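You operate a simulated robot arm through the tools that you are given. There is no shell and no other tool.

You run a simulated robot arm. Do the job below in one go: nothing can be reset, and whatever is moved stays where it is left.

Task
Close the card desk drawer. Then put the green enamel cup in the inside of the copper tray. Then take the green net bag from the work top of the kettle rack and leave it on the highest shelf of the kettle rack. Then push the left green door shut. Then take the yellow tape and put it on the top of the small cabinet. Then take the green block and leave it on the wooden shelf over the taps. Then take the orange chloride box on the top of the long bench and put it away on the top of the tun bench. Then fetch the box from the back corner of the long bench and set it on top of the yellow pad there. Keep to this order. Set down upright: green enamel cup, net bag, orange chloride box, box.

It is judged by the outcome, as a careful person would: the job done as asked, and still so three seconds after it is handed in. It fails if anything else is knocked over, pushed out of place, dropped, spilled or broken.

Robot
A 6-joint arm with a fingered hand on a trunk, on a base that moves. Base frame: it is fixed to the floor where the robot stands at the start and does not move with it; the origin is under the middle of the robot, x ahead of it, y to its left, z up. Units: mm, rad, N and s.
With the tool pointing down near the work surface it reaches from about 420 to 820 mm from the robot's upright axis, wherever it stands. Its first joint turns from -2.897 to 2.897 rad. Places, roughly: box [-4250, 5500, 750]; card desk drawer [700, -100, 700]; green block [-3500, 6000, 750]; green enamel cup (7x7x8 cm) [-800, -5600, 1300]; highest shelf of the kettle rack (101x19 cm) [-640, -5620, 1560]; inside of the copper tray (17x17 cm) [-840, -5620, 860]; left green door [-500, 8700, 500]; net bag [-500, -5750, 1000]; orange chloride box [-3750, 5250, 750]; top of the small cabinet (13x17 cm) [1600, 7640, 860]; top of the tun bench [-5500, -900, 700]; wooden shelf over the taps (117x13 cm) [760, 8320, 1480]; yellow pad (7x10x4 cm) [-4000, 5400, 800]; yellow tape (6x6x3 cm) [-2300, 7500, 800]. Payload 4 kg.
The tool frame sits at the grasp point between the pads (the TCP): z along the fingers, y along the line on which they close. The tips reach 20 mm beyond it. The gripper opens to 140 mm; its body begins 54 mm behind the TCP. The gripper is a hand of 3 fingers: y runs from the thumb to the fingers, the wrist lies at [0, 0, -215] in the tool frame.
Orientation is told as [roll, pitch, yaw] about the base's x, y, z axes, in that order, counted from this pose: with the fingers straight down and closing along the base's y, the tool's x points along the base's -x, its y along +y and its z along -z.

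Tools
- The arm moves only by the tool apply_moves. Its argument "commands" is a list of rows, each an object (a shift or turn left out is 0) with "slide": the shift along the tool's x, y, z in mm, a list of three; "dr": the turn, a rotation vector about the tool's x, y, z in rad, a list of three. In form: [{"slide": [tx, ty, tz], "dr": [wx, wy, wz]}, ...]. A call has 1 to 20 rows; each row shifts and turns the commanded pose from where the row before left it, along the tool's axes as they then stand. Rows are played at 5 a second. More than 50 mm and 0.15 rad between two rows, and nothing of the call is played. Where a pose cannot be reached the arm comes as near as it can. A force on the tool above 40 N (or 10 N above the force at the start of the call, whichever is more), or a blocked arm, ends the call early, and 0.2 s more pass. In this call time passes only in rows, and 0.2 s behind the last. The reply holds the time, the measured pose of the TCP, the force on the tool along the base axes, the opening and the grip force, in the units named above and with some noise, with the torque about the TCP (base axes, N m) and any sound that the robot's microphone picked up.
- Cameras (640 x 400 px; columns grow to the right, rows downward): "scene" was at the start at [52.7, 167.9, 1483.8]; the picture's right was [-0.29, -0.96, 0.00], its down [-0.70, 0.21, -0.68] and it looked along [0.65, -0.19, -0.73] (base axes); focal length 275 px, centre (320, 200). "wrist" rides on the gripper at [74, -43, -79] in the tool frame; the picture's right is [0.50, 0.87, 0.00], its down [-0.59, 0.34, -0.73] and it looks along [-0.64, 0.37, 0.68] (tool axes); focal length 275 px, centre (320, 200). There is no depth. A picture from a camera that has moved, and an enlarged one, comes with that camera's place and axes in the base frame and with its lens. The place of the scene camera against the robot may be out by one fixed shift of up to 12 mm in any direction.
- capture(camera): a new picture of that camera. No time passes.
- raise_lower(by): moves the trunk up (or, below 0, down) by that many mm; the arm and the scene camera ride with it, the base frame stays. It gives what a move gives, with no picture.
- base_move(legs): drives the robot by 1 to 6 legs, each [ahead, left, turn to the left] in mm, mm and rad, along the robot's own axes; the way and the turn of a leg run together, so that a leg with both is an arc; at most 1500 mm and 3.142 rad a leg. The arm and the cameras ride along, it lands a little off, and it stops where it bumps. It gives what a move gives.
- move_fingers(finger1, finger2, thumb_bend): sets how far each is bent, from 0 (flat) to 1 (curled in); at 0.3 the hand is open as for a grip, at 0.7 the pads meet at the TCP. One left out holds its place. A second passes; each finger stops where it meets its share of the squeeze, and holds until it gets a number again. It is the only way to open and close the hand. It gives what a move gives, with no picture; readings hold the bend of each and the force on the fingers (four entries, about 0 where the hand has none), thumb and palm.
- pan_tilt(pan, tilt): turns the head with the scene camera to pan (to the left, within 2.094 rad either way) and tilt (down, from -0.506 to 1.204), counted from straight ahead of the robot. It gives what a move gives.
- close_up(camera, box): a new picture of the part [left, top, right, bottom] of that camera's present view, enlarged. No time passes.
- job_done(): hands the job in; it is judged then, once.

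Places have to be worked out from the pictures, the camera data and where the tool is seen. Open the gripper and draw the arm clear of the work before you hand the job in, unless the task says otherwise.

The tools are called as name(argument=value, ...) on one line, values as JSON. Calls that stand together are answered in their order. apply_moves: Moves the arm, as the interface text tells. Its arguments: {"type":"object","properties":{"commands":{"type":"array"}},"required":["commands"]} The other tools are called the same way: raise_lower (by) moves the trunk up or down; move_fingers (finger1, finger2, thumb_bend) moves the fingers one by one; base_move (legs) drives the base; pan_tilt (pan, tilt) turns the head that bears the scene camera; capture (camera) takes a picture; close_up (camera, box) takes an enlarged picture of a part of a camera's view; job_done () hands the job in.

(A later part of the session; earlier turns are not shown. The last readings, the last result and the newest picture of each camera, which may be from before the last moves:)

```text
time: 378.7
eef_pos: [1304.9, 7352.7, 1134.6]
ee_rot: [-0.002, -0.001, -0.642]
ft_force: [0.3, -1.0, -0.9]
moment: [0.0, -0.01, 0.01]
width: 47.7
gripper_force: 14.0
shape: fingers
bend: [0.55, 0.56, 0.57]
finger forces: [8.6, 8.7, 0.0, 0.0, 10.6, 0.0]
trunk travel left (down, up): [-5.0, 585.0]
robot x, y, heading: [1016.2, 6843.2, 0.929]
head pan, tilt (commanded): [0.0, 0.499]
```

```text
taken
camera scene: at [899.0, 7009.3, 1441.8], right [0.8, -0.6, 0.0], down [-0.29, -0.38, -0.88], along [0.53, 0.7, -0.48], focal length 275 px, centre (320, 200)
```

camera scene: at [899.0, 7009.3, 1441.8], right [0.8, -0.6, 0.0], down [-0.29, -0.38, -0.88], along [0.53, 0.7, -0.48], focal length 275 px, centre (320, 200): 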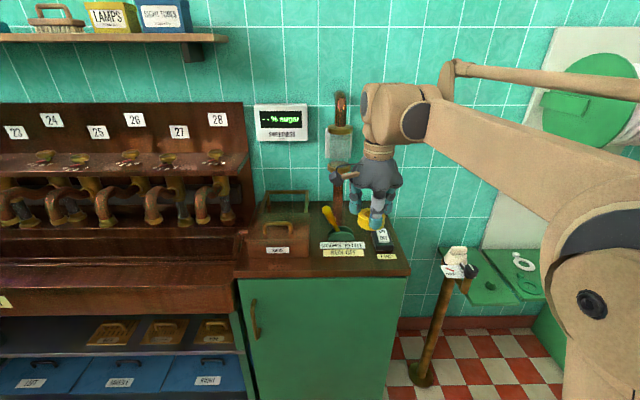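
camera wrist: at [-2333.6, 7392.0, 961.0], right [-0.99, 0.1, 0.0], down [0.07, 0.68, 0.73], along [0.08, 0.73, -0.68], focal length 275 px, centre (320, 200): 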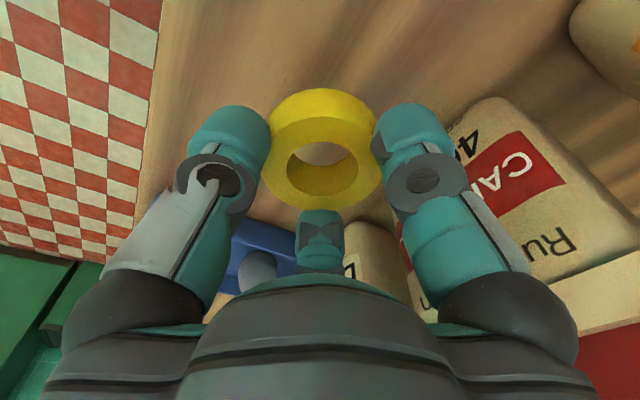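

I zoom in on the small cabinet's top to find the free area.

close_up(camera="scene", box=[230, 150, 430, 290])

capture(camera="wrist")

```text
2.86 times, centred on (330, 220) of scene
camera zoom: at [899.0, 7009.3, 1441.8], right [0.8, -0.6, 0.0], down [-0.29, -0.38, -0.88], along [0.53, 0.7, -0.48], focal length 786 px, centre (291, 143)
```

zoom: 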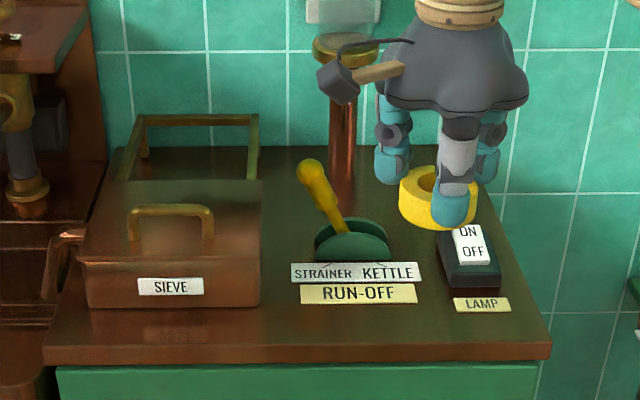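

```text
taken
camera wrist: at [1218.9, 7363.1, 1212.6], right [0.12, 0.99, 0.0], down [0.67, -0.08, 0.73], along [0.73, -0.09, -0.68], focal length 275 px, centre (320, 200)
```

wrist: 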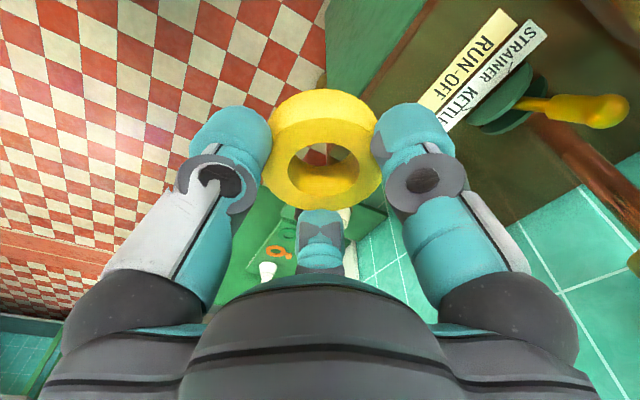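

The free area is at the back right of the top, behind the lamp switch. I shift the hand right and lower it to z≈955 first, staying clear of the pipe and funnel, then drive forward.

apply_moves(commands=[{"slide": [-42, 0, 0]}, {"slide": [-42, 0, 0]}, {"slide": [0, 0, 45]}, {"slide": [0, 0, 45]}, {"slide": [0, 0, 45]}, {"slide": [0, 0, 43]}])

base_move(legs=[[310, 0, 0]])

capture(camera="scene")

close_up(camera="scene", box=[240, 150, 480, 330])

capture(camera="wrist")

```text
time: 380.1
eef_pos: [1371.6, 7302.5, 955.9]
ee_rot: [-0.001, -0.001, -0.643]
ft_force: [-0.8, -0.9, -1.2]
moment: [-0.01, 0.0, -0.01]
width: 47.6
gripper_force: 14.0
shape: fingers
bend: [0.55, 0.55, 0.57]
finger forces: [8.6, 8.8, 0.1, 0.0, 10.6, 0.0]
trunk travel left (down, up): [-5.0, 585.0]
robot x, y, heading: [1013.9, 6836.2, 0.927]
head pan, tilt (commanded): [0.0, 0.499]
```

```text
time: 382.1
eef_pos: [1556.6, 7549.7, 956.6]
ee_rot: [-0.003, -0.001, -0.643]
ft_force: [0.1, -0.3, -0.8]
moment: [-0.01, 0.0, -0.01]
width: 47.7
gripper_force: 14.3
shape: fingers
bend: [0.55, 0.55, 0.57]
finger forces: [8.6, 8.8, 0.0, 0.0, 10.5, 0.0]
trunk travel left (down, up): [-5.0, 585.0]
robot x, y, heading: [1197.9, 7085.4, 0.933]
head pan, tilt (commanded): [0.0, 0.499]
```

```text
taken
camera scene: at [1084.1, 7256.6, 1441.8], right [0.8, -0.6, 0.0], down [-0.29, -0.38, -0.88], along [0.53, 0.7, -0.48], focal length 275 px, centre (320, 200)
```

scene: 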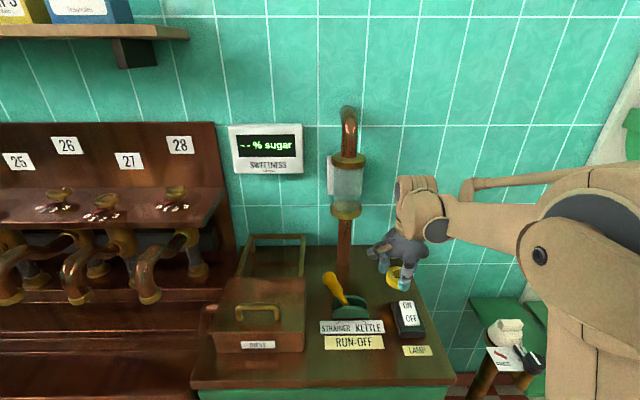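

```text
2.22 times, centred on (360, 240) of scene
camera zoom: at [1084.1, 7256.6, 1441.8], right [0.8, -0.6, 0.0], down [-0.29, -0.38, -0.88], along [0.53, 0.7, -0.48], focal length 611 px, centre (231, 111)
```

zoom: 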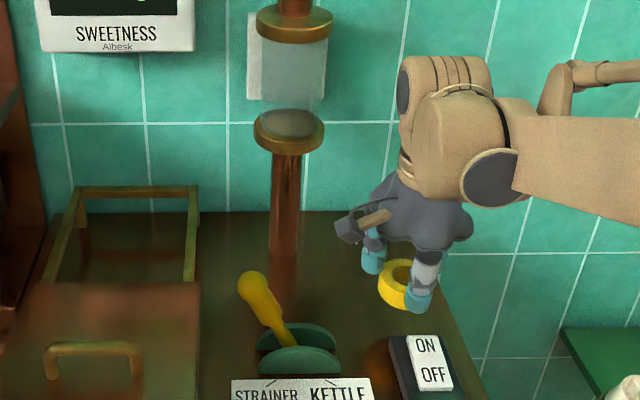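

```text
taken
camera wrist: at [1472.4, 7560.4, 1034.8], right [0.12, 0.99, 0.0], down [0.67, -0.08, 0.73], along [0.73, -0.09, -0.68], focal length 275 px, centre (320, 200)
```

wrist: 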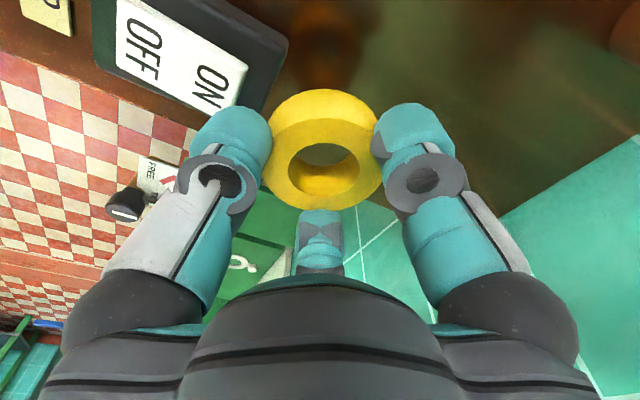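

The spot about 680 mm ahead and 18 mm right is free. I move there at this height, then descend.

apply_moves(commands=[{"slide": [-3, 31, 0]}, {"slide": [-3, 31, 0]}, {"slide": [0, 30, 0]}])

close_up(camera="scene", box=[240, 150, 480, 330])

capture(camera="wrist")

```text
time: 382.9
eef_pos: [1616.7, 7619.2, 955.9]
ee_rot: [-0.001, 0.0, -0.643]
ft_force: [0.4, 0.6, -0.3]
moment: [-0.01, -0.02, 0.02]
width: 47.4
gripper_force: 13.8
shape: fingers
bend: [0.55, 0.55, 0.57]
finger forces: [8.6, 8.8, 0.0, 0.0, 10.5, 0.1]
trunk travel left (down, up): [-5.0, 585.0]
robot x, y, heading: [1199.7, 7085.6, 0.927]
head pan, tilt (commanded): [0.0, 0.499]
```

```text
2.22 times, centred on (360, 240) of scene
camera zoom: at [1084.2, 7256.6, 1441.8], right [0.8, -0.6, 0.0], down [-0.29, -0.38, -0.88], along [0.53, 0.7, -0.48], focal length 611 px, centre (231, 111)
```

zoom: 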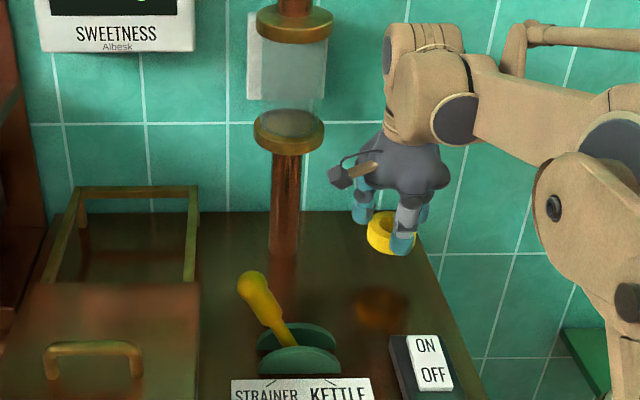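

```text
taken
camera wrist: at [1531.1, 7630.1, 1033.8], right [0.12, 0.99, 0.0], down [0.67, -0.08, 0.73], along [0.73, -0.09, -0.68], focal length 275 px, centre (320, 200)
```

wrist: 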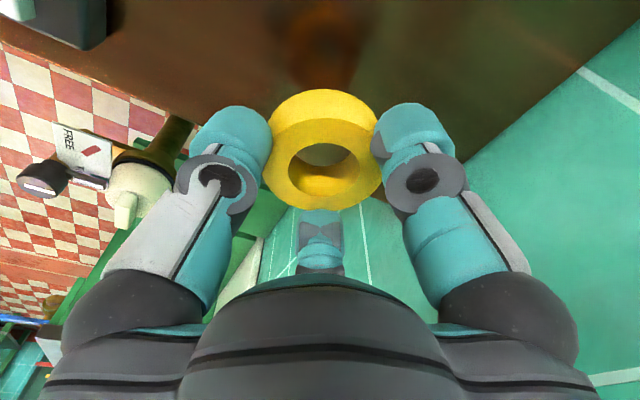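

I descend toward the cabinet top, with small steps at the end.

apply_moves(commands=[{"slide": [0, 0, 20]}, {"slide": [0, 0, 20]}, {"slide": [0, 0, 8]}, {"slide": [0, 0, 3]}])

close_up(camera="scene", box=[310, 200, 430, 290])

```text
time: 383.9
eef_pos: [1616.9, 7620.2, 904.5]
ee_rot: [-0.002, 0.0, -0.642]
ft_force: [-0.4, 0.1, -0.5]
moment: [0.0, -0.03, -0.02]
width: 47.6
gripper_force: 14.4
shape: fingers
bend: [0.55, 0.55, 0.57]
finger forces: [8.5, 8.8, 0.0, 0.0, 10.5, 0.0]
trunk travel left (down, up): [-5.0, 585.0]
robot x, y, heading: [1196.9, 7084.6, 0.93]
head pan, tilt (commanded): [0.0, 0.499]
```

```text
4.44 times, centred on (370, 245) of scene
camera zoom: at [1084.0, 7256.4, 1441.8], right [0.8, -0.6, 0.0], down [-0.29, -0.38, -0.88], along [0.53, 0.7, -0.48], focal length 1222 px, centre (98, 0)
```

zoom: 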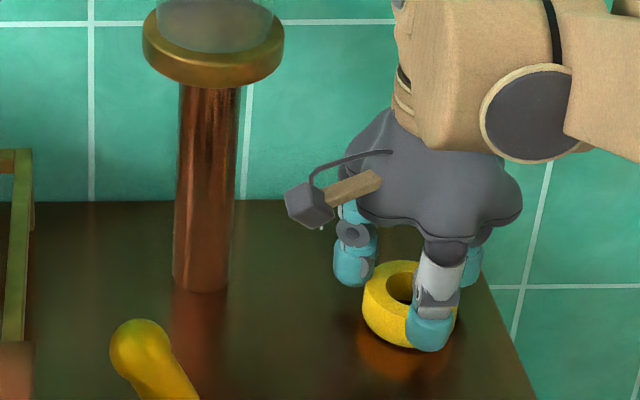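

apply_moves(commands=[{"slide": [0, 0, 3]}, {"slide": [0, 0, 3]}, {"slide": [0, 0, 2]}, {"slide": [0, 0, 2]}])

```text
time: 384.9
eef_pos: [1616.5, 7619.0, 896.4]
ee_rot: [0.0, 0.0, -0.641]
ft_force: [1.8, 1.6, 27.8]
moment: [0.03, -0.07, 0.1]
width: 46.7
gripper_force: 19.2
shape: fingers
bend: [0.55, 0.55, 0.58]
finger forces: [13.0, 13.5, 0.1, 0.1, 12.3, 0.0]
trunk travel left (down, up): [-5.0, 585.0]
robot x, y, heading: [1196.6, 7082.5, 0.926]
head pan, tilt (commanded): [0.0, 0.499]
```

The tape has touched down (28 N). I ease up 2 mm and release it.

apply_moves(commands=[{"slide": [0, 0, -2]}])

move_fingers(finger1=0.48, finger2=0.48, thumb_bend=0.48)

apply_moves(commands=[{"slide": [0, 0, -20]}, {"slide": [0, 0, -40]}])

close_up(camera="scene", box=[310, 200, 430, 290])

capture(camera="wrist")

```text
time: 385.3
eef_pos: [1616.6, 7620.0, 898.1]
ee_rot: [-0.001, 0.0, -0.642]
ft_force: [-1.8, -3.0, 11.1]
moment: [-0.04, -0.03, 0.03]
width: 47.0
gripper_force: 17.7
shape: fingers
bend: [0.55, 0.55, 0.57]
finger forces: [11.2, 11.3, 0.0, 0.0, 13.2, 0.0]
trunk travel left (down, up): [-5.0, 585.0]
robot x, y, heading: [1197.2, 7084.9, 0.933]
head pan, tilt (commanded): [0.0, 0.499]
```

```text
time: 386.3
eef_pos: [1617.7, 7621.7, 897.2]
ee_rot: [-0.001, 0.001, -0.642]
ft_force: [0.5, 0.1, 0.0]
moment: [-0.03, 0.0, -0.04]
width: 69.9
gripper_force: 0.1
shape: fingers
bend: [0.48, 0.48, 0.48]
finger forces: [0.0, 0.0, 0.0, 0.0, 0.0, 0.0]
trunk travel left (down, up): [-5.0, 585.0]
robot x, y, heading: [1196.4, 7087.2, 0.928]
head pan, tilt (commanded): [0.0, 0.499]
```

```text
time: 386.9
eef_pos: [1615.9, 7621.3, 958.9]
ee_rot: [0.002, 0.001, -0.642]
ft_force: [-0.5, -0.1, 0.8]
moment: [-0.01, 0.01, 0.01]
width: 69.9
gripper_force: 0.0
shape: fingers
bend: [0.48, 0.48, 0.48]
finger forces: [0.0, 0.1, 0.1, 0.0, 0.1, 0.0]
trunk travel left (down, up): [-5.0, 585.0]
robot x, y, heading: [1198.3, 7084.6, 0.926]
head pan, tilt (commanded): [0.0, 0.499]
```

```text
4.44 times, centred on (370, 245) of scene
camera zoom: at [1083.9, 7256.3, 1441.9], right [0.8, -0.6, 0.0], down [-0.29, -0.38, -0.88], along [0.53, 0.7, -0.48], focal length 1222 px, centre (98, 0)
```

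zoom: 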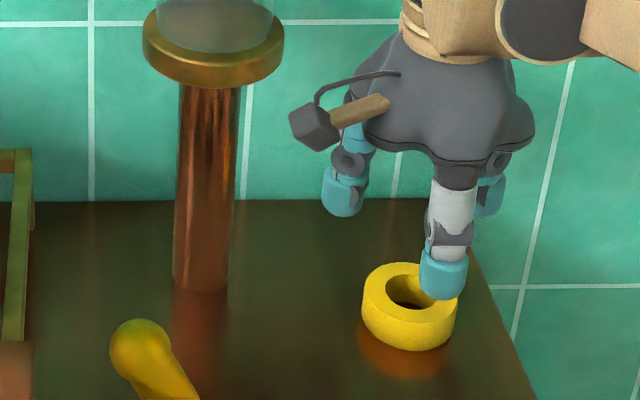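

```text
taken
camera wrist: at [1531.7, 7631.8, 1036.1], right [0.12, 0.99, 0.0], down [0.67, -0.08, 0.73], along [0.73, -0.09, -0.68], focal length 275 px, centre (320, 200)
```

wrist: 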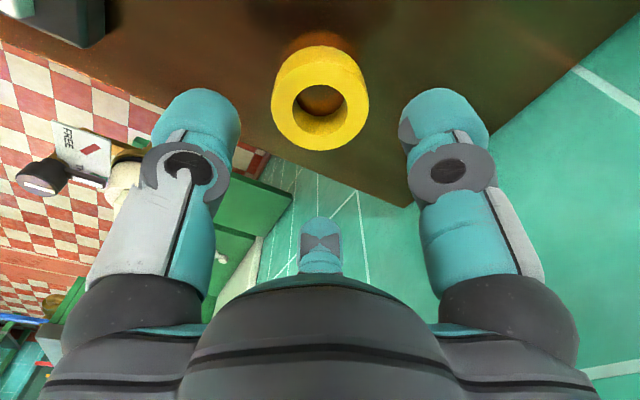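

The tape is in place on the small cabinet. I withdraw, back off, turn toward the long bench, and drive there for the green block.

apply_moves(commands=[{"slide": [0, -45, 0]}, {"slide": [0, -45, 0]}])

base_move(legs=[[-350, 0, 0], [0, 0, 1.57], [620, 946, 0], [620, 946, 0], [600, 900, 0]])

pan_tilt(pan=0.5, tilt=0.4)

capture(camera="scene")

```text
time: 387.5
eef_pos: [1562.6, 7546.9, 957.6]
ee_rot: [-0.001, 0.0, -0.643]
ft_force: [0.1, 0.5, 0.2]
moment: [-0.03, 0.01, -0.02]
width: 69.7
gripper_force: 0.1
shape: fingers
bend: [0.48, 0.48, 0.48]
finger forces: [0.1, 0.1, 0.1, 0.1, 0.0, 0.1]
trunk travel left (down, up): [-5.0, 585.0]
robot x, y, heading: [1195.5, 7085.2, 0.926]
head pan, tilt (commanded): [0.0, 0.499]
```

```text
time: 409.5
eef_pos: [-2636.7, 6067.5, 957.9]
ee_rot: [0.0, 0.001, 0.93]
ft_force: [-0.4, -0.3, 0.0]
moment: [0.02, 0.01, 0.0]
width: 69.8
gripper_force: 0.1
shape: fingers
bend: [0.48, 0.48, 0.48]
finger forces: [0.0, 0.1, 0.0, 0.0, 0.1, 0.1]
trunk travel left (down, up): [-5.0, 585.0]
robot x, y, heading: [-2171.2, 5706.5, 2.502]
head pan, tilt (commanded): [0.0, 0.499]
```

```text
time: 410.4
eef_pos: [-2637.9, 6067.9, 957.9]
ee_rot: [0.0, -0.001, 0.93]
ft_force: [0.0, 0.0, -0.5]
moment: [0.01, -0.02, -0.01]
width: 70.0
gripper_force: 0.0
shape: fingers
bend: [0.48, 0.48, 0.48]
finger forces: [0.0, 0.0, 0.1, 0.1, 0.0, 0.1]
trunk travel left (down, up): [-5.0, 585.0]
robot x, y, heading: [-2173.7, 5698.3, 2.498]
head pan, tilt (commanded): [0.499, 0.4]
```

```text
taken
camera scene: at [-2366.3, 5552.2, 1450.9], right [0.14, 0.99, 0.0], down [0.39, -0.06, -0.92], along [-0.91, 0.13, -0.39], focal length 275 px, centre (320, 200)
```

scene: 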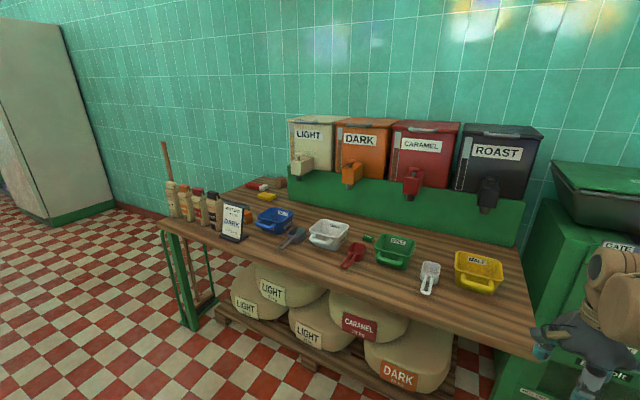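

I see the long bench with dispensers, trays and scoops. I zoom in to find the green block and the items at the far end.

close_up(camera="scene", box=[300, 190, 520, 310])

close_up(camera="scene", box=[150, 130, 350, 260])

```text
2.91 times, centred on (410, 250) of scene
camera zoom: at [-2366.3, 5552.2, 1450.9], right [0.14, 0.99, 0.0], down [0.39, -0.06, -0.92], along [-0.91, 0.13, -0.39], focal length 800 px, centre (58, 54)
```

zoom: 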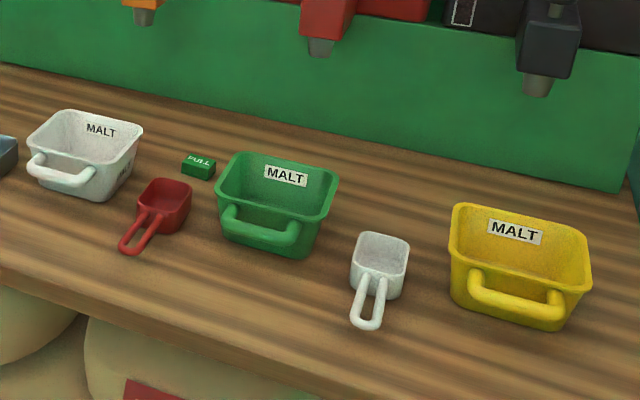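

```text
3.08 times, centred on (250, 195) of scene
camera zoom: at [-2366.3, 5552.2, 1450.9], right [0.14, 0.99, 0.0], down [0.39, -0.06, -0.92], along [-0.91, 0.13, -0.39], focal length 846 px, centre (535, 215)
```

zoom: 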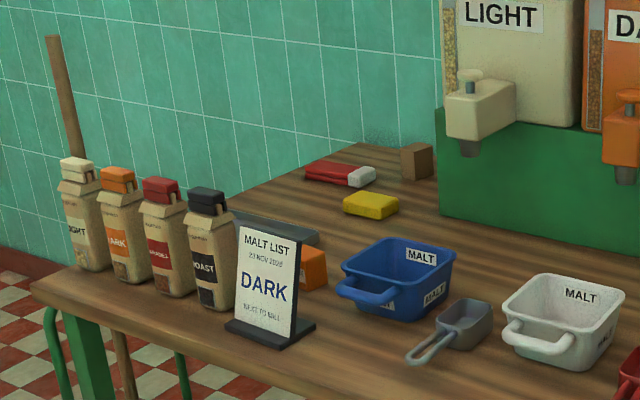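

The green block ("FULL") is between the white and green trays; the orange box, yellow pad and small brown box are at the far end. I raise the hand and position the base in front of the green block.

apply_moves(commands=[{"slide": [0, 0, -48]}, {"slide": [0, 0, -48]}, {"slide": [0, 0, -48]}])

base_move(legs=[[380, 552, 0]])

pan_tilt(pan=-0.1, tilt=0.7)

capture(camera="scene")

capture(camera="wrist")

```text
time: 411.2
eef_pos: [-2639.0, 6066.7, 1101.7]
ee_rot: [0.0, 0.001, 0.93]
ft_force: [0.1, 0.1, -0.4]
moment: [-0.01, 0.01, 0.03]
width: 70.0
gripper_force: 0.0
shape: fingers
bend: [0.48, 0.48, 0.48]
finger forces: [0.0, 0.0, 0.0, 0.1, 0.0, 0.0]
trunk travel left (down, up): [-5.0, 585.0]
robot x, y, heading: [-2174.1, 5701.7, 2.503]
head pan, tilt (commanded): [0.499, 0.4]
```

```text
time: 414.9
eef_pos: [-3266.3, 5855.7, 1102.0]
ee_rot: [0.0, 0.0, 0.927]
ft_force: [-0.3, 0.0, 0.2]
moment: [0.0, -0.02, 0.02]
width: 69.8
gripper_force: 0.0
shape: fingers
bend: [0.48, 0.48, 0.48]
finger forces: [0.0, 0.1, 0.1, 0.1, 0.0, 0.0]
trunk travel left (down, up): [-5.0, 585.0]
robot x, y, heading: [-2805.5, 5490.9, 2.493]
head pan, tilt (commanded): [0.499, 0.4]
```

```text
time: 415.9
eef_pos: [-3265.2, 5855.3, 1101.5]
ee_rot: [0.0, 0.0, 0.926]
ft_force: [0.2, 0.9, -0.4]
moment: [0.01, 0.0, 0.01]
width: 70.0
gripper_force: 0.1
shape: fingers
bend: [0.48, 0.48, 0.48]
finger forces: [0.0, 0.1, 0.1, 0.0, 0.0, 0.1]
trunk travel left (down, up): [-5.0, 585.0]
robot x, y, heading: [-2799.7, 5494.2, 2.495]
head pan, tilt (commanded): [-0.099, 0.7]
```

```text
taken
camera scene: at [-2965.4, 5384.8, 1424.1], right [0.68, 0.74, 0.0], down [0.47, -0.44, -0.77], along [-0.56, 0.52, -0.64], focal length 275 px, centre (320, 200)
```

scene: 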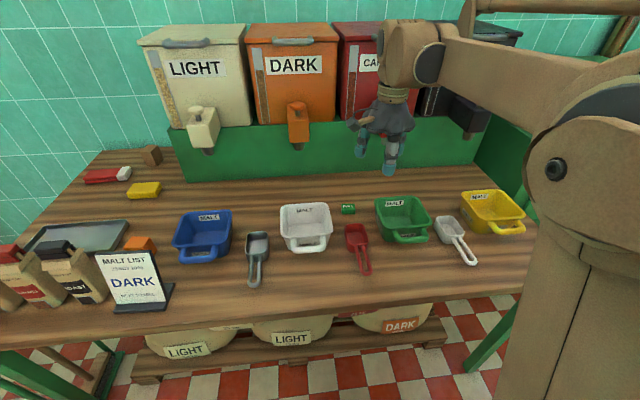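

```text
taken
camera wrist: at [-3276.0, 5771.1, 1180.4], right [-0.99, 0.12, 0.0], down [0.08, 0.67, 0.73], along [0.09, 0.73, -0.68], focal length 275 px, centre (320, 200)
```

wrist: 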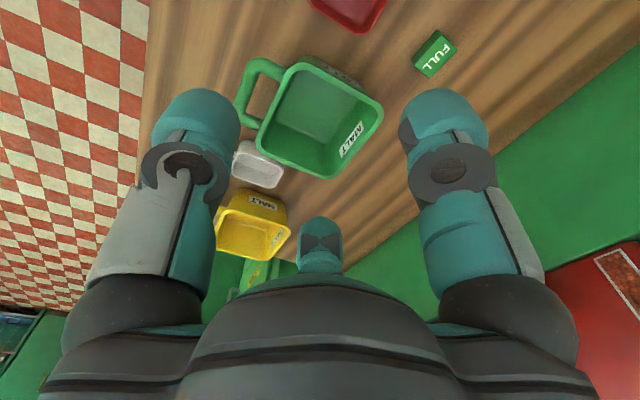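

The block is at about (731, 24) in the robot frame on a bench top near z≈802. I move above it with the hand part-open and descend in stages.

move_fingers(finger1=0.44, finger2=0.44, thumb_bend=0.44)

apply_moves(commands=[{"slide": [11, 47, 0]}, {"slide": [11, 47, 0]}, {"slide": [11, 47, 0]}, {"slide": [0, 0, 45]}, {"slide": [0, 0, 45]}, {"slide": [0, 0, 45]}, {"slide": [0, 0, 45]}])

capture(camera="wrist")

close_up(camera="scene", box=[260, 130, 460, 260])

```text
time: 416.9
eef_pos: [-3265.6, 5856.2, 1103.1]
ee_rot: [0.001, 0.001, 0.926]
ft_force: [0.3, 0.2, 0.2]
moment: [0.0, 0.0, 0.02]
width: 82.4
gripper_force: 0.0
shape: fingers
bend: [0.44, 0.44, 0.44]
finger forces: [0.0, 0.1, 0.1, 0.1, 0.1, 0.1]
trunk travel left (down, up): [-5.0, 585.0]
robot x, y, heading: [-2799.7, 5492.4, 2.497]
head pan, tilt (commanded): [-0.099, 0.7]
```

```text
time: 418.5
eef_pos: [-3399.8, 5912.1, 922.8]
ee_rot: [0.0, 0.0, 0.927]
ft_force: [-0.4, 0.4, -0.4]
moment: [0.01, -0.01, 0.03]
width: 82.5
gripper_force: 0.1
shape: fingers
bend: [0.44, 0.44, 0.44]
finger forces: [0.0, 0.0, 0.1, 0.0, 0.0, 0.0]
trunk travel left (down, up): [-5.0, 585.0]
robot x, y, heading: [-2798.1, 5489.5, 2.495]
head pan, tilt (commanded): [-0.099, 0.7]
```

```text
taken
camera wrist: at [-3409.4, 5827.6, 1001.3], right [-0.99, 0.12, 0.0], down [0.08, 0.67, 0.73], along [0.09, 0.73, -0.68], focal length 275 px, centre (320, 200)
```

wrist: 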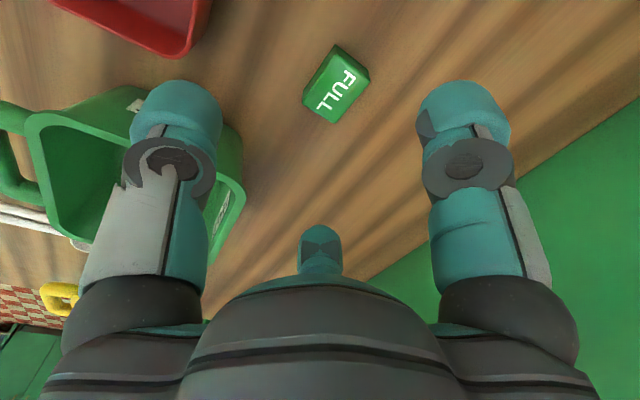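

```text
3.08 times, centred on (360, 195) of scene
camera zoom: at [-2965.6, 5385.0, 1424.1], right [0.68, 0.74, 0.0], down [0.47, -0.44, -0.76], along [-0.56, 0.52, -0.64], focal length 846 px, centre (197, 215)
```

zoom: 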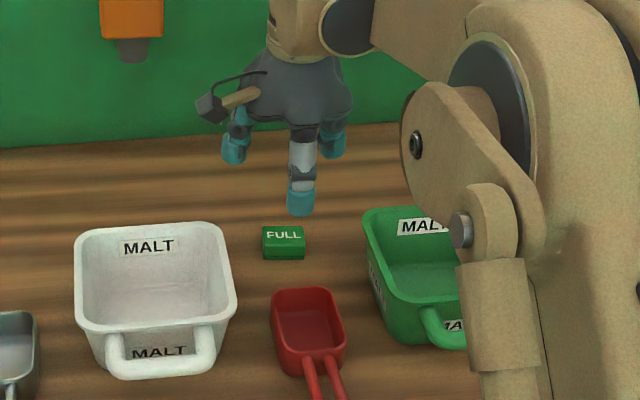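

Both views agree if the block is a bit lower, about 10 mm further ahead. I shift and descend to z≈850 and check again.

apply_moves(commands=[{"slide": [1, 10, 25]}, {"slide": [0, 0, 25]}, {"slide": [0, 0, 22]}])

capture(camera="wrist")

close_up(camera="scene", box=[300, 150, 420, 240])

```text
time: 419.3
eef_pos: [-3407.0, 5918.6, 848.9]
ee_rot: [0.0, 0.001, 0.926]
ft_force: [-0.6, 0.5, -0.5]
moment: [0.01, -0.03, 0.05]
width: 82.5
gripper_force: 0.0
shape: fingers
bend: [0.44, 0.44, 0.44]
finger forces: [0.1, 0.0, 0.0, 0.0, 0.1, 0.1]
trunk travel left (down, up): [-5.0, 585.0]
robot x, y, heading: [-2803.9, 5490.7, 2.498]
head pan, tilt (commanded): [-0.099, 0.7]
```

```text
taken
camera wrist: at [-3416.5, 5833.5, 927.2], right [-0.99, 0.12, 0.0], down [0.08, 0.67, 0.73], along [0.09, 0.73, -0.68], focal length 275 px, centre (320, 200)
```

wrist: 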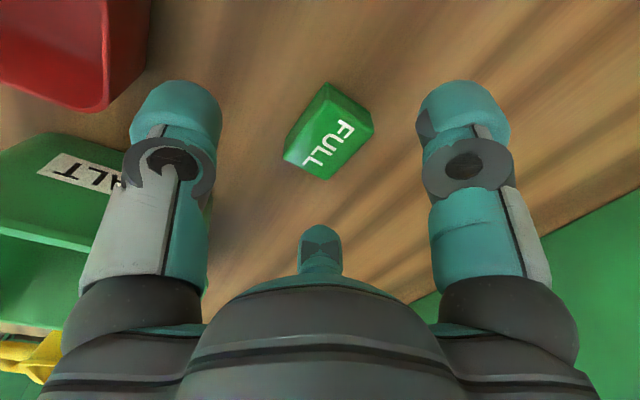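

```text
4.44 times, centred on (360, 195) of scene
camera zoom: at [-2965.5, 5384.9, 1424.1], right [0.68, 0.74, 0.0], down [0.47, -0.44, -0.76], along [-0.56, 0.52, -0.64], focal length 1222 px, centre (142, 222)
```

zoom: 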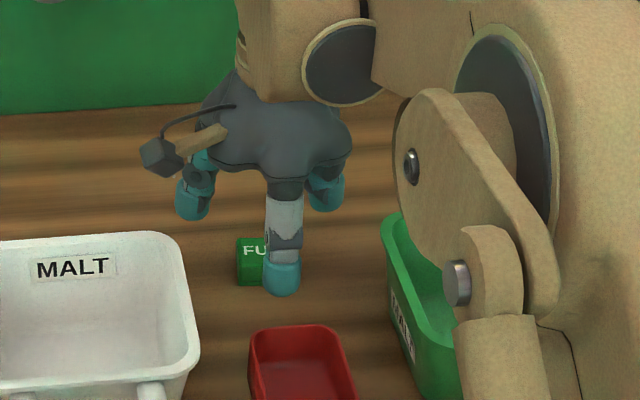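

The block is well centred. I descend the last bit carefully and close on it.

apply_moves(commands=[{"slide": [2, 2, 15]}, {"slide": [0, 0, 10]}, {"slide": [0, 0, 5]}, {"slide": [0, 0, 3]}])

capture(camera="wrist")

```text
time: 420.3
eef_pos: [-3409.2, 5919.4, 816.3]
ee_rot: [0.0, 0.001, 0.928]
ft_force: [-0.2, 0.0, 0.4]
moment: [0.02, 0.0, 0.03]
width: 82.2
gripper_force: 0.0
shape: fingers
bend: [0.44, 0.44, 0.44]
finger forces: [0.1, 0.1, 0.0, 0.0, 0.0, 0.0]
trunk travel left (down, up): [-5.0, 585.0]
robot x, y, heading: [-2801.9, 5489.7, 2.501]
head pan, tilt (commanded): [-0.099, 0.7]
```

```text
taken
camera wrist: at [-3419.7, 5834.0, 894.8], right [-0.99, 0.12, 0.0], down [0.08, 0.67, 0.73], along [0.09, 0.73, -0.68], focal length 275 px, centre (320, 200)
```

wrist: 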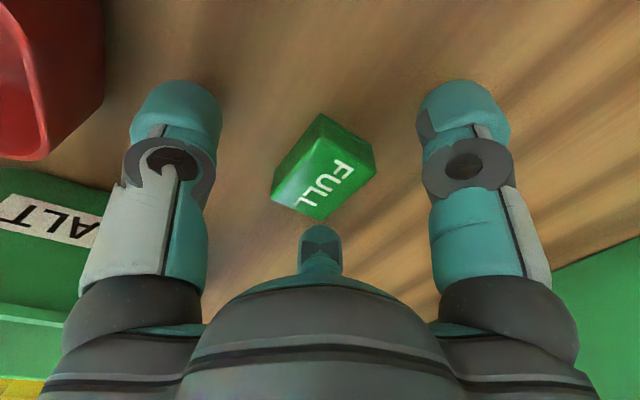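

No contact yet. I go down another 8 mm and close the fingers on the block.

apply_moves(commands=[{"slide": [0, 0, 4]}, {"slide": [0, 0, 4]}])

move_fingers(finger1=0.54, finger2=0.54, thumb_bend=0.55)

capture(camera="wrist")

```text
time: 420.9
eef_pos: [-3409.8, 5919.3, 809.1]
ee_rot: [-0.003, 0.0, 0.928]
ft_force: [0.5, 1.1, -0.9]
moment: [0.0, 0.03, -0.01]
width: 82.6
gripper_force: 0.0
shape: fingers
bend: [0.44, 0.44, 0.44]
finger forces: [0.1, 0.0, 0.0, 0.1, 0.1, 0.0]
trunk travel left (down, up): [-5.0, 585.0]
robot x, y, heading: [-2801.1, 5494.1, 2.497]
head pan, tilt (commanded): [-0.099, 0.7]
```

```text
time: 421.9
eef_pos: [-3409.0, 5918.4, 808.9]
ee_rot: [-0.003, 0.0, 0.928]
ft_force: [-0.1, 0.4, -0.3]
moment: [0.02, -0.01, 0.0]
width: 49.6
gripper_force: 0.0
shape: fingers
bend: [0.54, 0.54, 0.55]
finger forces: [0.0, 0.1, 0.0, 0.0, 0.1, 0.1]
trunk travel left (down, up): [-5.0, 585.0]
robot x, y, heading: [-2800.6, 5492.1, 2.5]
head pan, tilt (commanded): [-0.099, 0.7]
```

```text
taken
camera wrist: at [-3419.7, 5834.0, 886.8], right [-0.99, 0.12, 0.0], down [0.08, 0.67, 0.73], along [0.09, 0.73, -0.68], focal length 275 px, centre (320, 200)
```

wrist: 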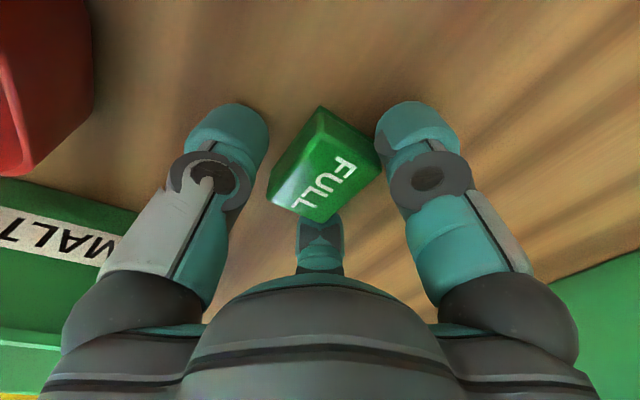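

The block is enclosed. I close to grip.

move_fingers(finger1=0.66, finger2=0.66, thumb_bend=0.66)

capture(camera="wrist")

```text
time: 422.9
eef_pos: [-3410.1, 5919.7, 809.4]
ee_rot: [-0.001, 0.002, 0.926]
ft_force: [0.0, -0.1, -0.2]
moment: [0.06, 0.0, 0.0]
width: 33.2
gripper_force: 13.6
shape: fingers
bend: [0.6, 0.59, 0.61]
finger forces: [7.8, 9.1, 0.0, 0.0, 11.7, 0.1]
trunk travel left (down, up): [-5.0, 585.0]
robot x, y, heading: [-2801.1, 5489.7, 2.5]
head pan, tilt (commanded): [-0.099, 0.7]
```

```text
taken
camera wrist: at [-3419.7, 5834.0, 886.8], right [-0.99, 0.12, 0.0], down [0.08, 0.67, 0.73], along [0.09, 0.73, -0.68], focal length 275 px, centre (320, 200)
```

wrist: 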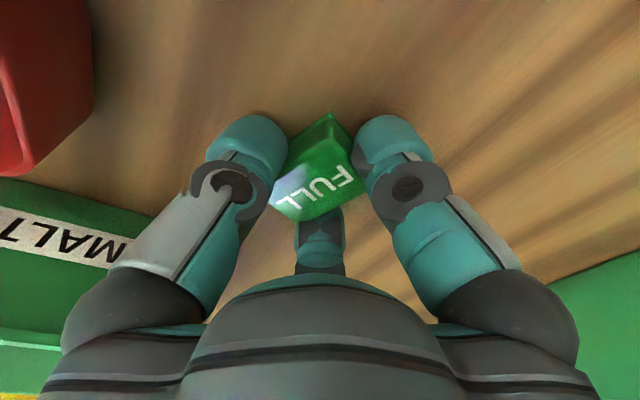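

Three-point grip achieved. I lift it and check the hold.

apply_moves(commands=[{"slide": [0, 0, -20]}, {"slide": [0, 0, -45]}, {"slide": [0, 0, -45]}, {"slide": [0, 0, -45]}])

capture(camera="wrist")

close_up(camera="scene", box=[260, 100, 460, 260])

```text
time: 423.9
eef_pos: [-3409.9, 5919.2, 965.2]
ee_rot: [0.001, 0.0, 0.927]
ft_force: [0.0, -0.9, -1.2]
moment: [-0.02, -0.01, 0.03]
width: 33.2
gripper_force: 14.5
shape: fingers
bend: [0.6, 0.59, 0.61]
finger forces: [7.8, 9.1, 0.0, 0.1, 11.6, 0.0]
trunk travel left (down, up): [-5.0, 585.0]
robot x, y, heading: [-2801.6, 5485.8, 2.493]
head pan, tilt (commanded): [-0.099, 0.7]
```

```text
taken
camera wrist: at [-3419.7, 5834.3, 1043.5], right [-0.99, 0.12, 0.0], down [0.08, 0.67, 0.73], along [0.09, 0.73, -0.68], focal length 275 px, centre (320, 200)
```

wrist: 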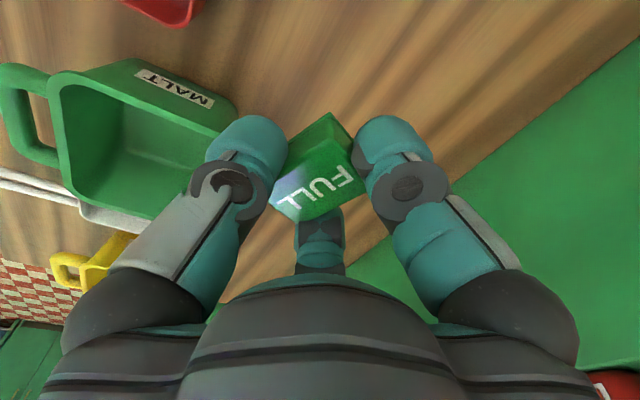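

```text
2.50 times, centred on (360, 180) of scene
camera zoom: at [-2965.3, 5384.9, 1424.1], right [0.68, 0.74, 0.0], down [0.47, -0.44, -0.76], along [-0.56, 0.52, -0.64], focal length 688 px, centre (220, 250)
```

zoom: 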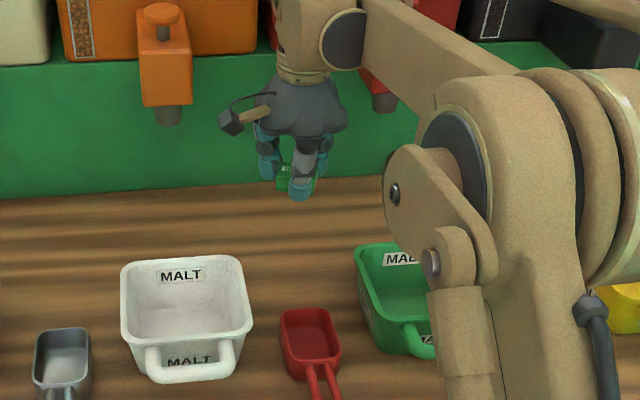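

The block is held securely. I raise and retract the arm, back off, and drive to the taps shelf.

apply_moves(commands=[{"slide": [0, 0, -48]}, {"slide": [0, 0, -48]}, {"slide": [0, 0, -48]}, {"slide": [0, -48, 0]}, {"slide": [0, -48, 0]}, {"slide": [0, -48, 0]}])

base_move(legs=[[-300, 0, 0], [0, 0, -1.565], [1100, -330, 0], [1100, -330, 0], [1000, -250, 0]])

pan_tilt(pan=0.0, tilt=0.1)

capture(camera="scene")

```text
time: 425.3
eef_pos: [-3295.3, 5829.6, 1107.8]
ee_rot: [0.0, -0.002, 0.927]
ft_force: [-0.2, 0.1, -1.0]
moment: [-0.03, 0.01, -0.02]
width: 33.1
gripper_force: 13.5
shape: fingers
bend: [0.6, 0.59, 0.61]
finger forces: [7.8, 9.0, 0.0, 0.1, 11.0, 0.1]
trunk travel left (down, up): [-5.0, 585.0]
robot x, y, heading: [-2800.9, 5494.4, 2.494]
head pan, tilt (commanded): [-0.099, 0.7]
```

```text
time: 447.0
eef_pos: [435.2, 7826.0, 1107.2]
ee_rot: [-0.001, -0.002, -0.64]
ft_force: [-0.4, -0.4, -0.8]
moment: [-0.03, 0.0, -0.02]
width: 32.9
gripper_force: 13.7
shape: fingers
bend: [0.6, 0.59, 0.61]
finger forces: [7.8, 8.6, 0.1, 0.0, 10.5, 0.0]
trunk travel left (down, up): [-5.0, 585.0]
robot x, y, heading: [98.9, 7334.6, 0.93]
head pan, tilt (commanded): [-0.099, 0.7]
```

```text
time: 448.0
eef_pos: [434.9, 7827.7, 1108.5]
ee_rot: [0.0, -0.001, -0.641]
ft_force: [0.2, 0.4, -0.2]
moment: [0.02, -0.01, -0.02]
width: 32.6
gripper_force: 13.2
shape: fingers
bend: [0.6, 0.59, 0.61]
finger forces: [7.9, 8.8, 0.0, 0.1, 10.6, 0.0]
trunk travel left (down, up): [-5.0, 585.0]
robot x, y, heading: [98.7, 7335.3, 0.93]
head pan, tilt (commanded): [0.0, 0.099]
```

```text
taken
camera scene: at [-16.1, 7504.2, 1478.8], right [0.8, -0.6, 0.0], down [-0.06, -0.08, -0.99], along [0.6, 0.8, -0.1], focal length 275 px, centre (320, 200)
```

scene: 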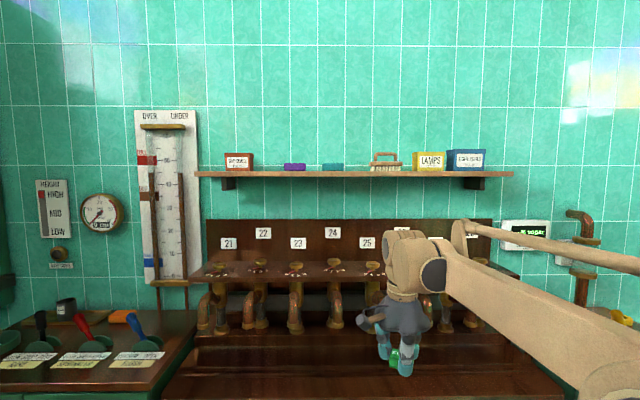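

The shelf runs about 1085 mm ahead at z≈1481; the gap between the orange box and the purple block is about 120 mm wide. I raise the trunk, turn the hand so its camera stays clear of the wall, and drive in front of the gap.

raise_lower(by=400)

raise_lower(by=100)

apply_moves(commands=[{"dr": [0, 0, -0.1428]}, {"dr": [0, 0, -0.1428]}, {"dr": [0, 0, -0.1428]}, {"dr": [0, 0, -0.1428]}, {"dr": [0, 0, -0.1428]}, {"dr": [0, 0, -0.1428]}, {"dr": [0, 0, -0.1428]}, {"dr": [0, 0, -0.1428]}, {"dr": [0, 0, -0.1428]}, {"dr": [0, 0, -0.1428]}, {"dr": [0, 0, -0.1428]}])

base_move(legs=[[0, 392, 0], [300, 0, 0]])

pan_tilt(pan=-0.1, tilt=0.6)

capture(camera="scene")

capture(camera="wrist")

```text
time: 451.9
eef_pos: [434.6, 7828.1, 1508.0]
ee_rot: [0.001, 0.0, -0.641]
ft_force: [0.3, -0.1, 0.6]
moment: [-0.01, -0.02, 0.02]
width: 32.6
gripper_force: 12.7
shape: fingers
bend: [0.6, 0.59, 0.61]
finger forces: [7.8, 8.6, 0.0, 0.0, 10.5, 0.0]
trunk travel left (down, up): [-405.0, 185.0]
robot x, y, heading: [94.9, 7331.5, 0.926]
head pan, tilt (commanded): [0.0, 0.099]
```

```text
time: 453.2
eef_pos: [434.9, 7827.5, 1608.3]
ee_rot: [0.001, 0.0, -0.641]
ft_force: [0.5, 0.7, -0.7]
moment: [-0.01, 0.0, -0.01]
width: 32.7
gripper_force: 13.7
shape: fingers
bend: [0.6, 0.59, 0.61]
finger forces: [7.8, 8.7, 0.0, 0.0, 10.6, 0.0]
trunk travel left (down, up): [-505.0, 85.0]
robot x, y, heading: [95.5, 7331.5, 0.93]
head pan, tilt (commanded): [0.0, 0.099]
```

```text
time: 455.6
eef_pos: [433.3, 7827.9, 1608.5]
ee_rot: [0.001, 0.001, 0.932]
ft_force: [0.2, -0.2, -0.7]
moment: [-0.02, 0.01, 0.03]
width: 32.6
gripper_force: 13.6
shape: fingers
bend: [0.6, 0.59, 0.61]
finger forces: [7.6, 8.8, 0.0, 0.1, 10.8, 0.0]
trunk travel left (down, up): [-505.0, 85.0]
robot x, y, heading: [97.9, 7336.9, 0.931]
head pan, tilt (commanded): [0.0, 0.099]
```

```text
time: 459.7
eef_pos: [297.3, 8300.8, 1607.8]
ee_rot: [0.0, 0.003, 0.93]
ft_force: [-0.6, -0.3, -0.6]
moment: [-0.03, 0.04, 0.01]
width: 32.7
gripper_force: 13.8
shape: fingers
bend: [0.6, 0.59, 0.61]
finger forces: [7.6, 8.8, 0.1, 0.0, 10.8, 0.0]
trunk travel left (down, up): [-505.0, 85.0]
robot x, y, heading: [-44.3, 7804.0, 0.929]
head pan, tilt (commanded): [0.0, 0.099]
```

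```text
time: 460.6
eef_pos: [294.9, 8300.1, 1608.2]
ee_rot: [0.0, -0.001, 0.929]
ft_force: [-0.1, -0.5, -0.9]
moment: [-0.02, -0.02, -0.01]
width: 32.4
gripper_force: 13.4
shape: fingers
bend: [0.6, 0.59, 0.61]
finger forces: [7.6, 8.7, 0.0, 0.1, 10.8, 0.1]
trunk travel left (down, up): [-505.0, 85.0]
robot x, y, heading: [-42.8, 7805.2, 0.932]
head pan, tilt (commanded): [-0.099, 0.6]
```

```text
taken
camera scene: at [-149.7, 7968.2, 1932.8], right [0.74, -0.67, 0.0], down [-0.38, -0.42, -0.83], along [0.56, 0.61, -0.56], focal length 275 px, centre (320, 200)
```

scene: 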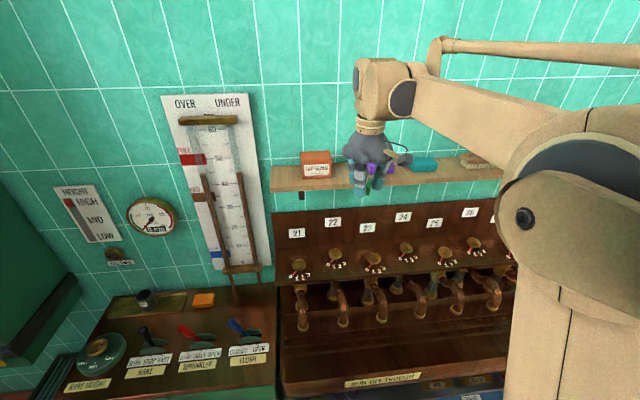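

```text
taken
camera wrist: at [286.3, 8215.5, 1686.2], right [-0.99, 0.12, 0.0], down [0.08, 0.67, 0.73], along [0.09, 0.73, -0.68], focal length 275 px, centre (320, 200)
```

wrist: 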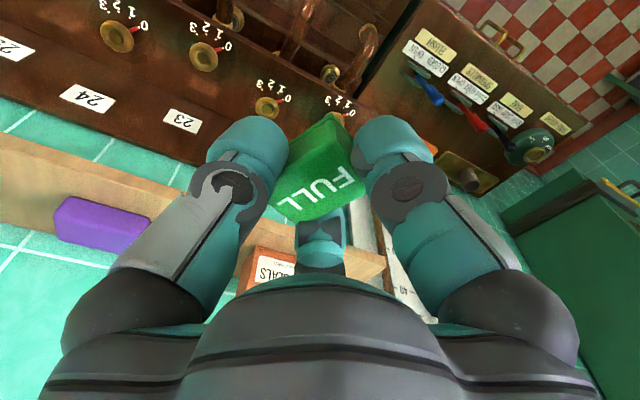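

I zoom in on the shelf gap from this height.

close_up(camera="scene", box=[260, 110, 510, 220])

```text
2.56 times, centred on (385, 165) of scene
camera zoom: at [-149.7, 7968.2, 1932.8], right [0.74, -0.67, 0.0], down [-0.38, -0.42, -0.83], along [0.56, 0.61, -0.56], focal length 704 px, centre (154, 290)
```

zoom: 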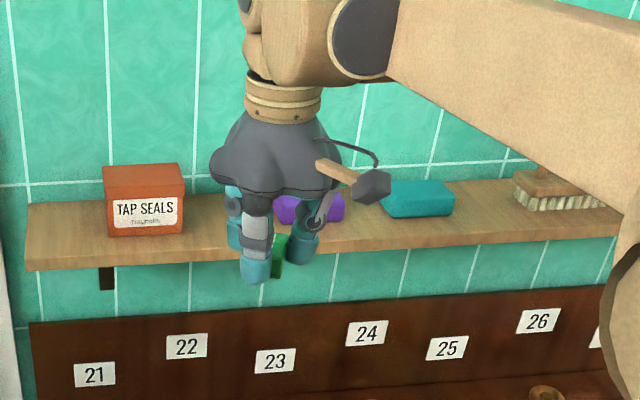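

The gap spans about -59 to +67 mm laterally and the shelf front edge is about 797 mm ahead. I drive 90 mm closer and extend above the gap.

base_move(legs=[[90, 0, 0]])

apply_moves(commands=[{"slide": [-45, -7, 0]}, {"slide": [-45, -7, 0]}, {"slide": [-45, -7, 0]}])

close_up(camera="scene", box=[260, 110, 510, 250])

capture(camera="wrist")

```text
time: 461.7
eef_pos: [351.8, 8374.2, 1606.6]
ee_rot: [0.001, 0.001, 0.929]
ft_force: [0.3, 1.1, -0.4]
moment: [-0.01, 0.03, -0.03]
width: 32.4
gripper_force: 13.3
shape: fingers
bend: [0.6, 0.59, 0.61]
finger forces: [7.6, 8.8, 0.0, 0.0, 10.8, 0.0]
trunk travel left (down, up): [-505.0, 85.0]
robot x, y, heading: [14.4, 7876.7, 0.932]
head pan, tilt (commanded): [-0.099, 0.6]
```

```text
time: 462.5
eef_pos: [450.3, 8469.8, 1603.9]
ee_rot: [0.0, 0.004, 0.93]
ft_force: [0.7, -0.2, -0.1]
moment: [0.0, 0.04, -0.01]
width: 32.5
gripper_force: 13.3
shape: fingers
bend: [0.6, 0.59, 0.61]
finger forces: [7.7, 8.7, 0.0, 0.0, 10.4, 0.0]
trunk travel left (down, up): [-505.0, 85.0]
robot x, y, heading: [13.4, 7878.7, 0.928]
head pan, tilt (commanded): [-0.099, 0.6]
```

```text
2.56 times, centred on (385, 180) of scene
camera zoom: at [-92.6, 8044.0, 1932.6], right [0.74, -0.68, 0.0], down [-0.38, -0.42, -0.82], along [0.56, 0.61, -0.57], focal length 704 px, centre (154, 251)
```

zoom: 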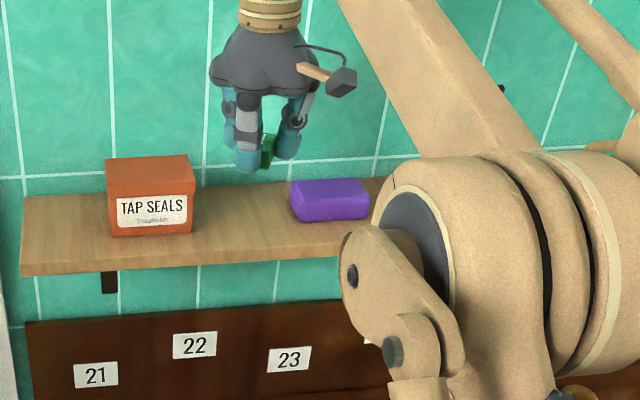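

```text
taken
camera wrist: at [441.1, 8385.0, 1682.4], right [-0.99, 0.12, 0.0], down [0.08, 0.68, 0.73], along [0.09, 0.73, -0.68], focal length 275 px, centre (320, 200)
```

wrist: 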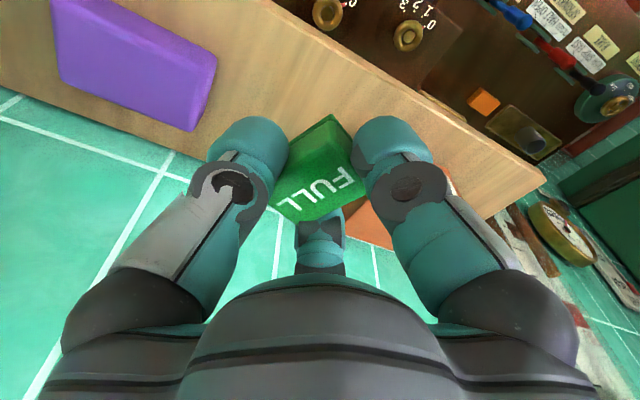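

I make the final alignment (18 mm forward, 4 mm left) and descend toward the shelf.

apply_moves(commands=[{"slide": [-18, 4, 0]}, {"slide": [0, 0, 25]}, {"slide": [0, 0, 25]}, {"slide": [0, 0, 15]}])

close_up(camera="scene", box=[280, 110, 430, 230])

capture(camera="wrist")

```text
time: 463.5
eef_pos: [455.9, 8485.0, 1542.6]
ee_rot: [0.001, 0.002, 0.929]
ft_force: [-0.3, -0.1, -0.3]
moment: [-0.02, 0.0, -0.01]
width: 32.4
gripper_force: 14.1
shape: fingers
bend: [0.6, 0.59, 0.61]
finger forces: [7.6, 8.7, 0.0, 0.1, 10.5, 0.1]
trunk travel left (down, up): [-505.0, 85.0]
robot x, y, heading: [12.7, 7877.5, 0.93]
head pan, tilt (commanded): [-0.099, 0.6]
```

```text
3.33 times, centred on (355, 170) of scene
camera zoom: at [-94.2, 8042.3, 1932.7], right [0.74, -0.68, 0.0], down [-0.38, -0.42, -0.82], along [0.56, 0.61, -0.57], focal length 917 px, centre (203, 300)
```

zoom: 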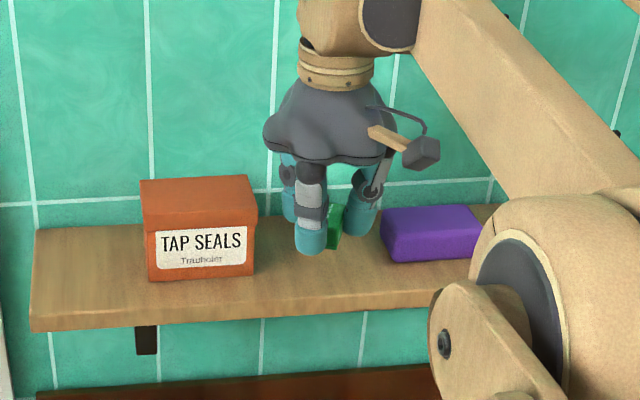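

```text
taken
camera wrist: at [446.4, 8400.3, 1620.5], right [-0.99, 0.12, 0.0], down [0.08, 0.67, 0.73], along [0.09, 0.73, -0.68], focal length 275 px, centre (320, 200)
```

wrist: 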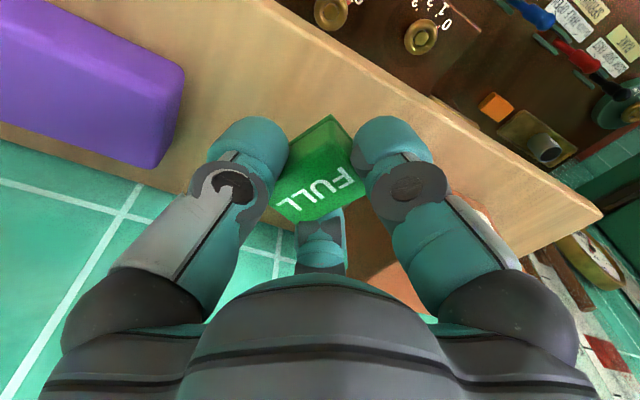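

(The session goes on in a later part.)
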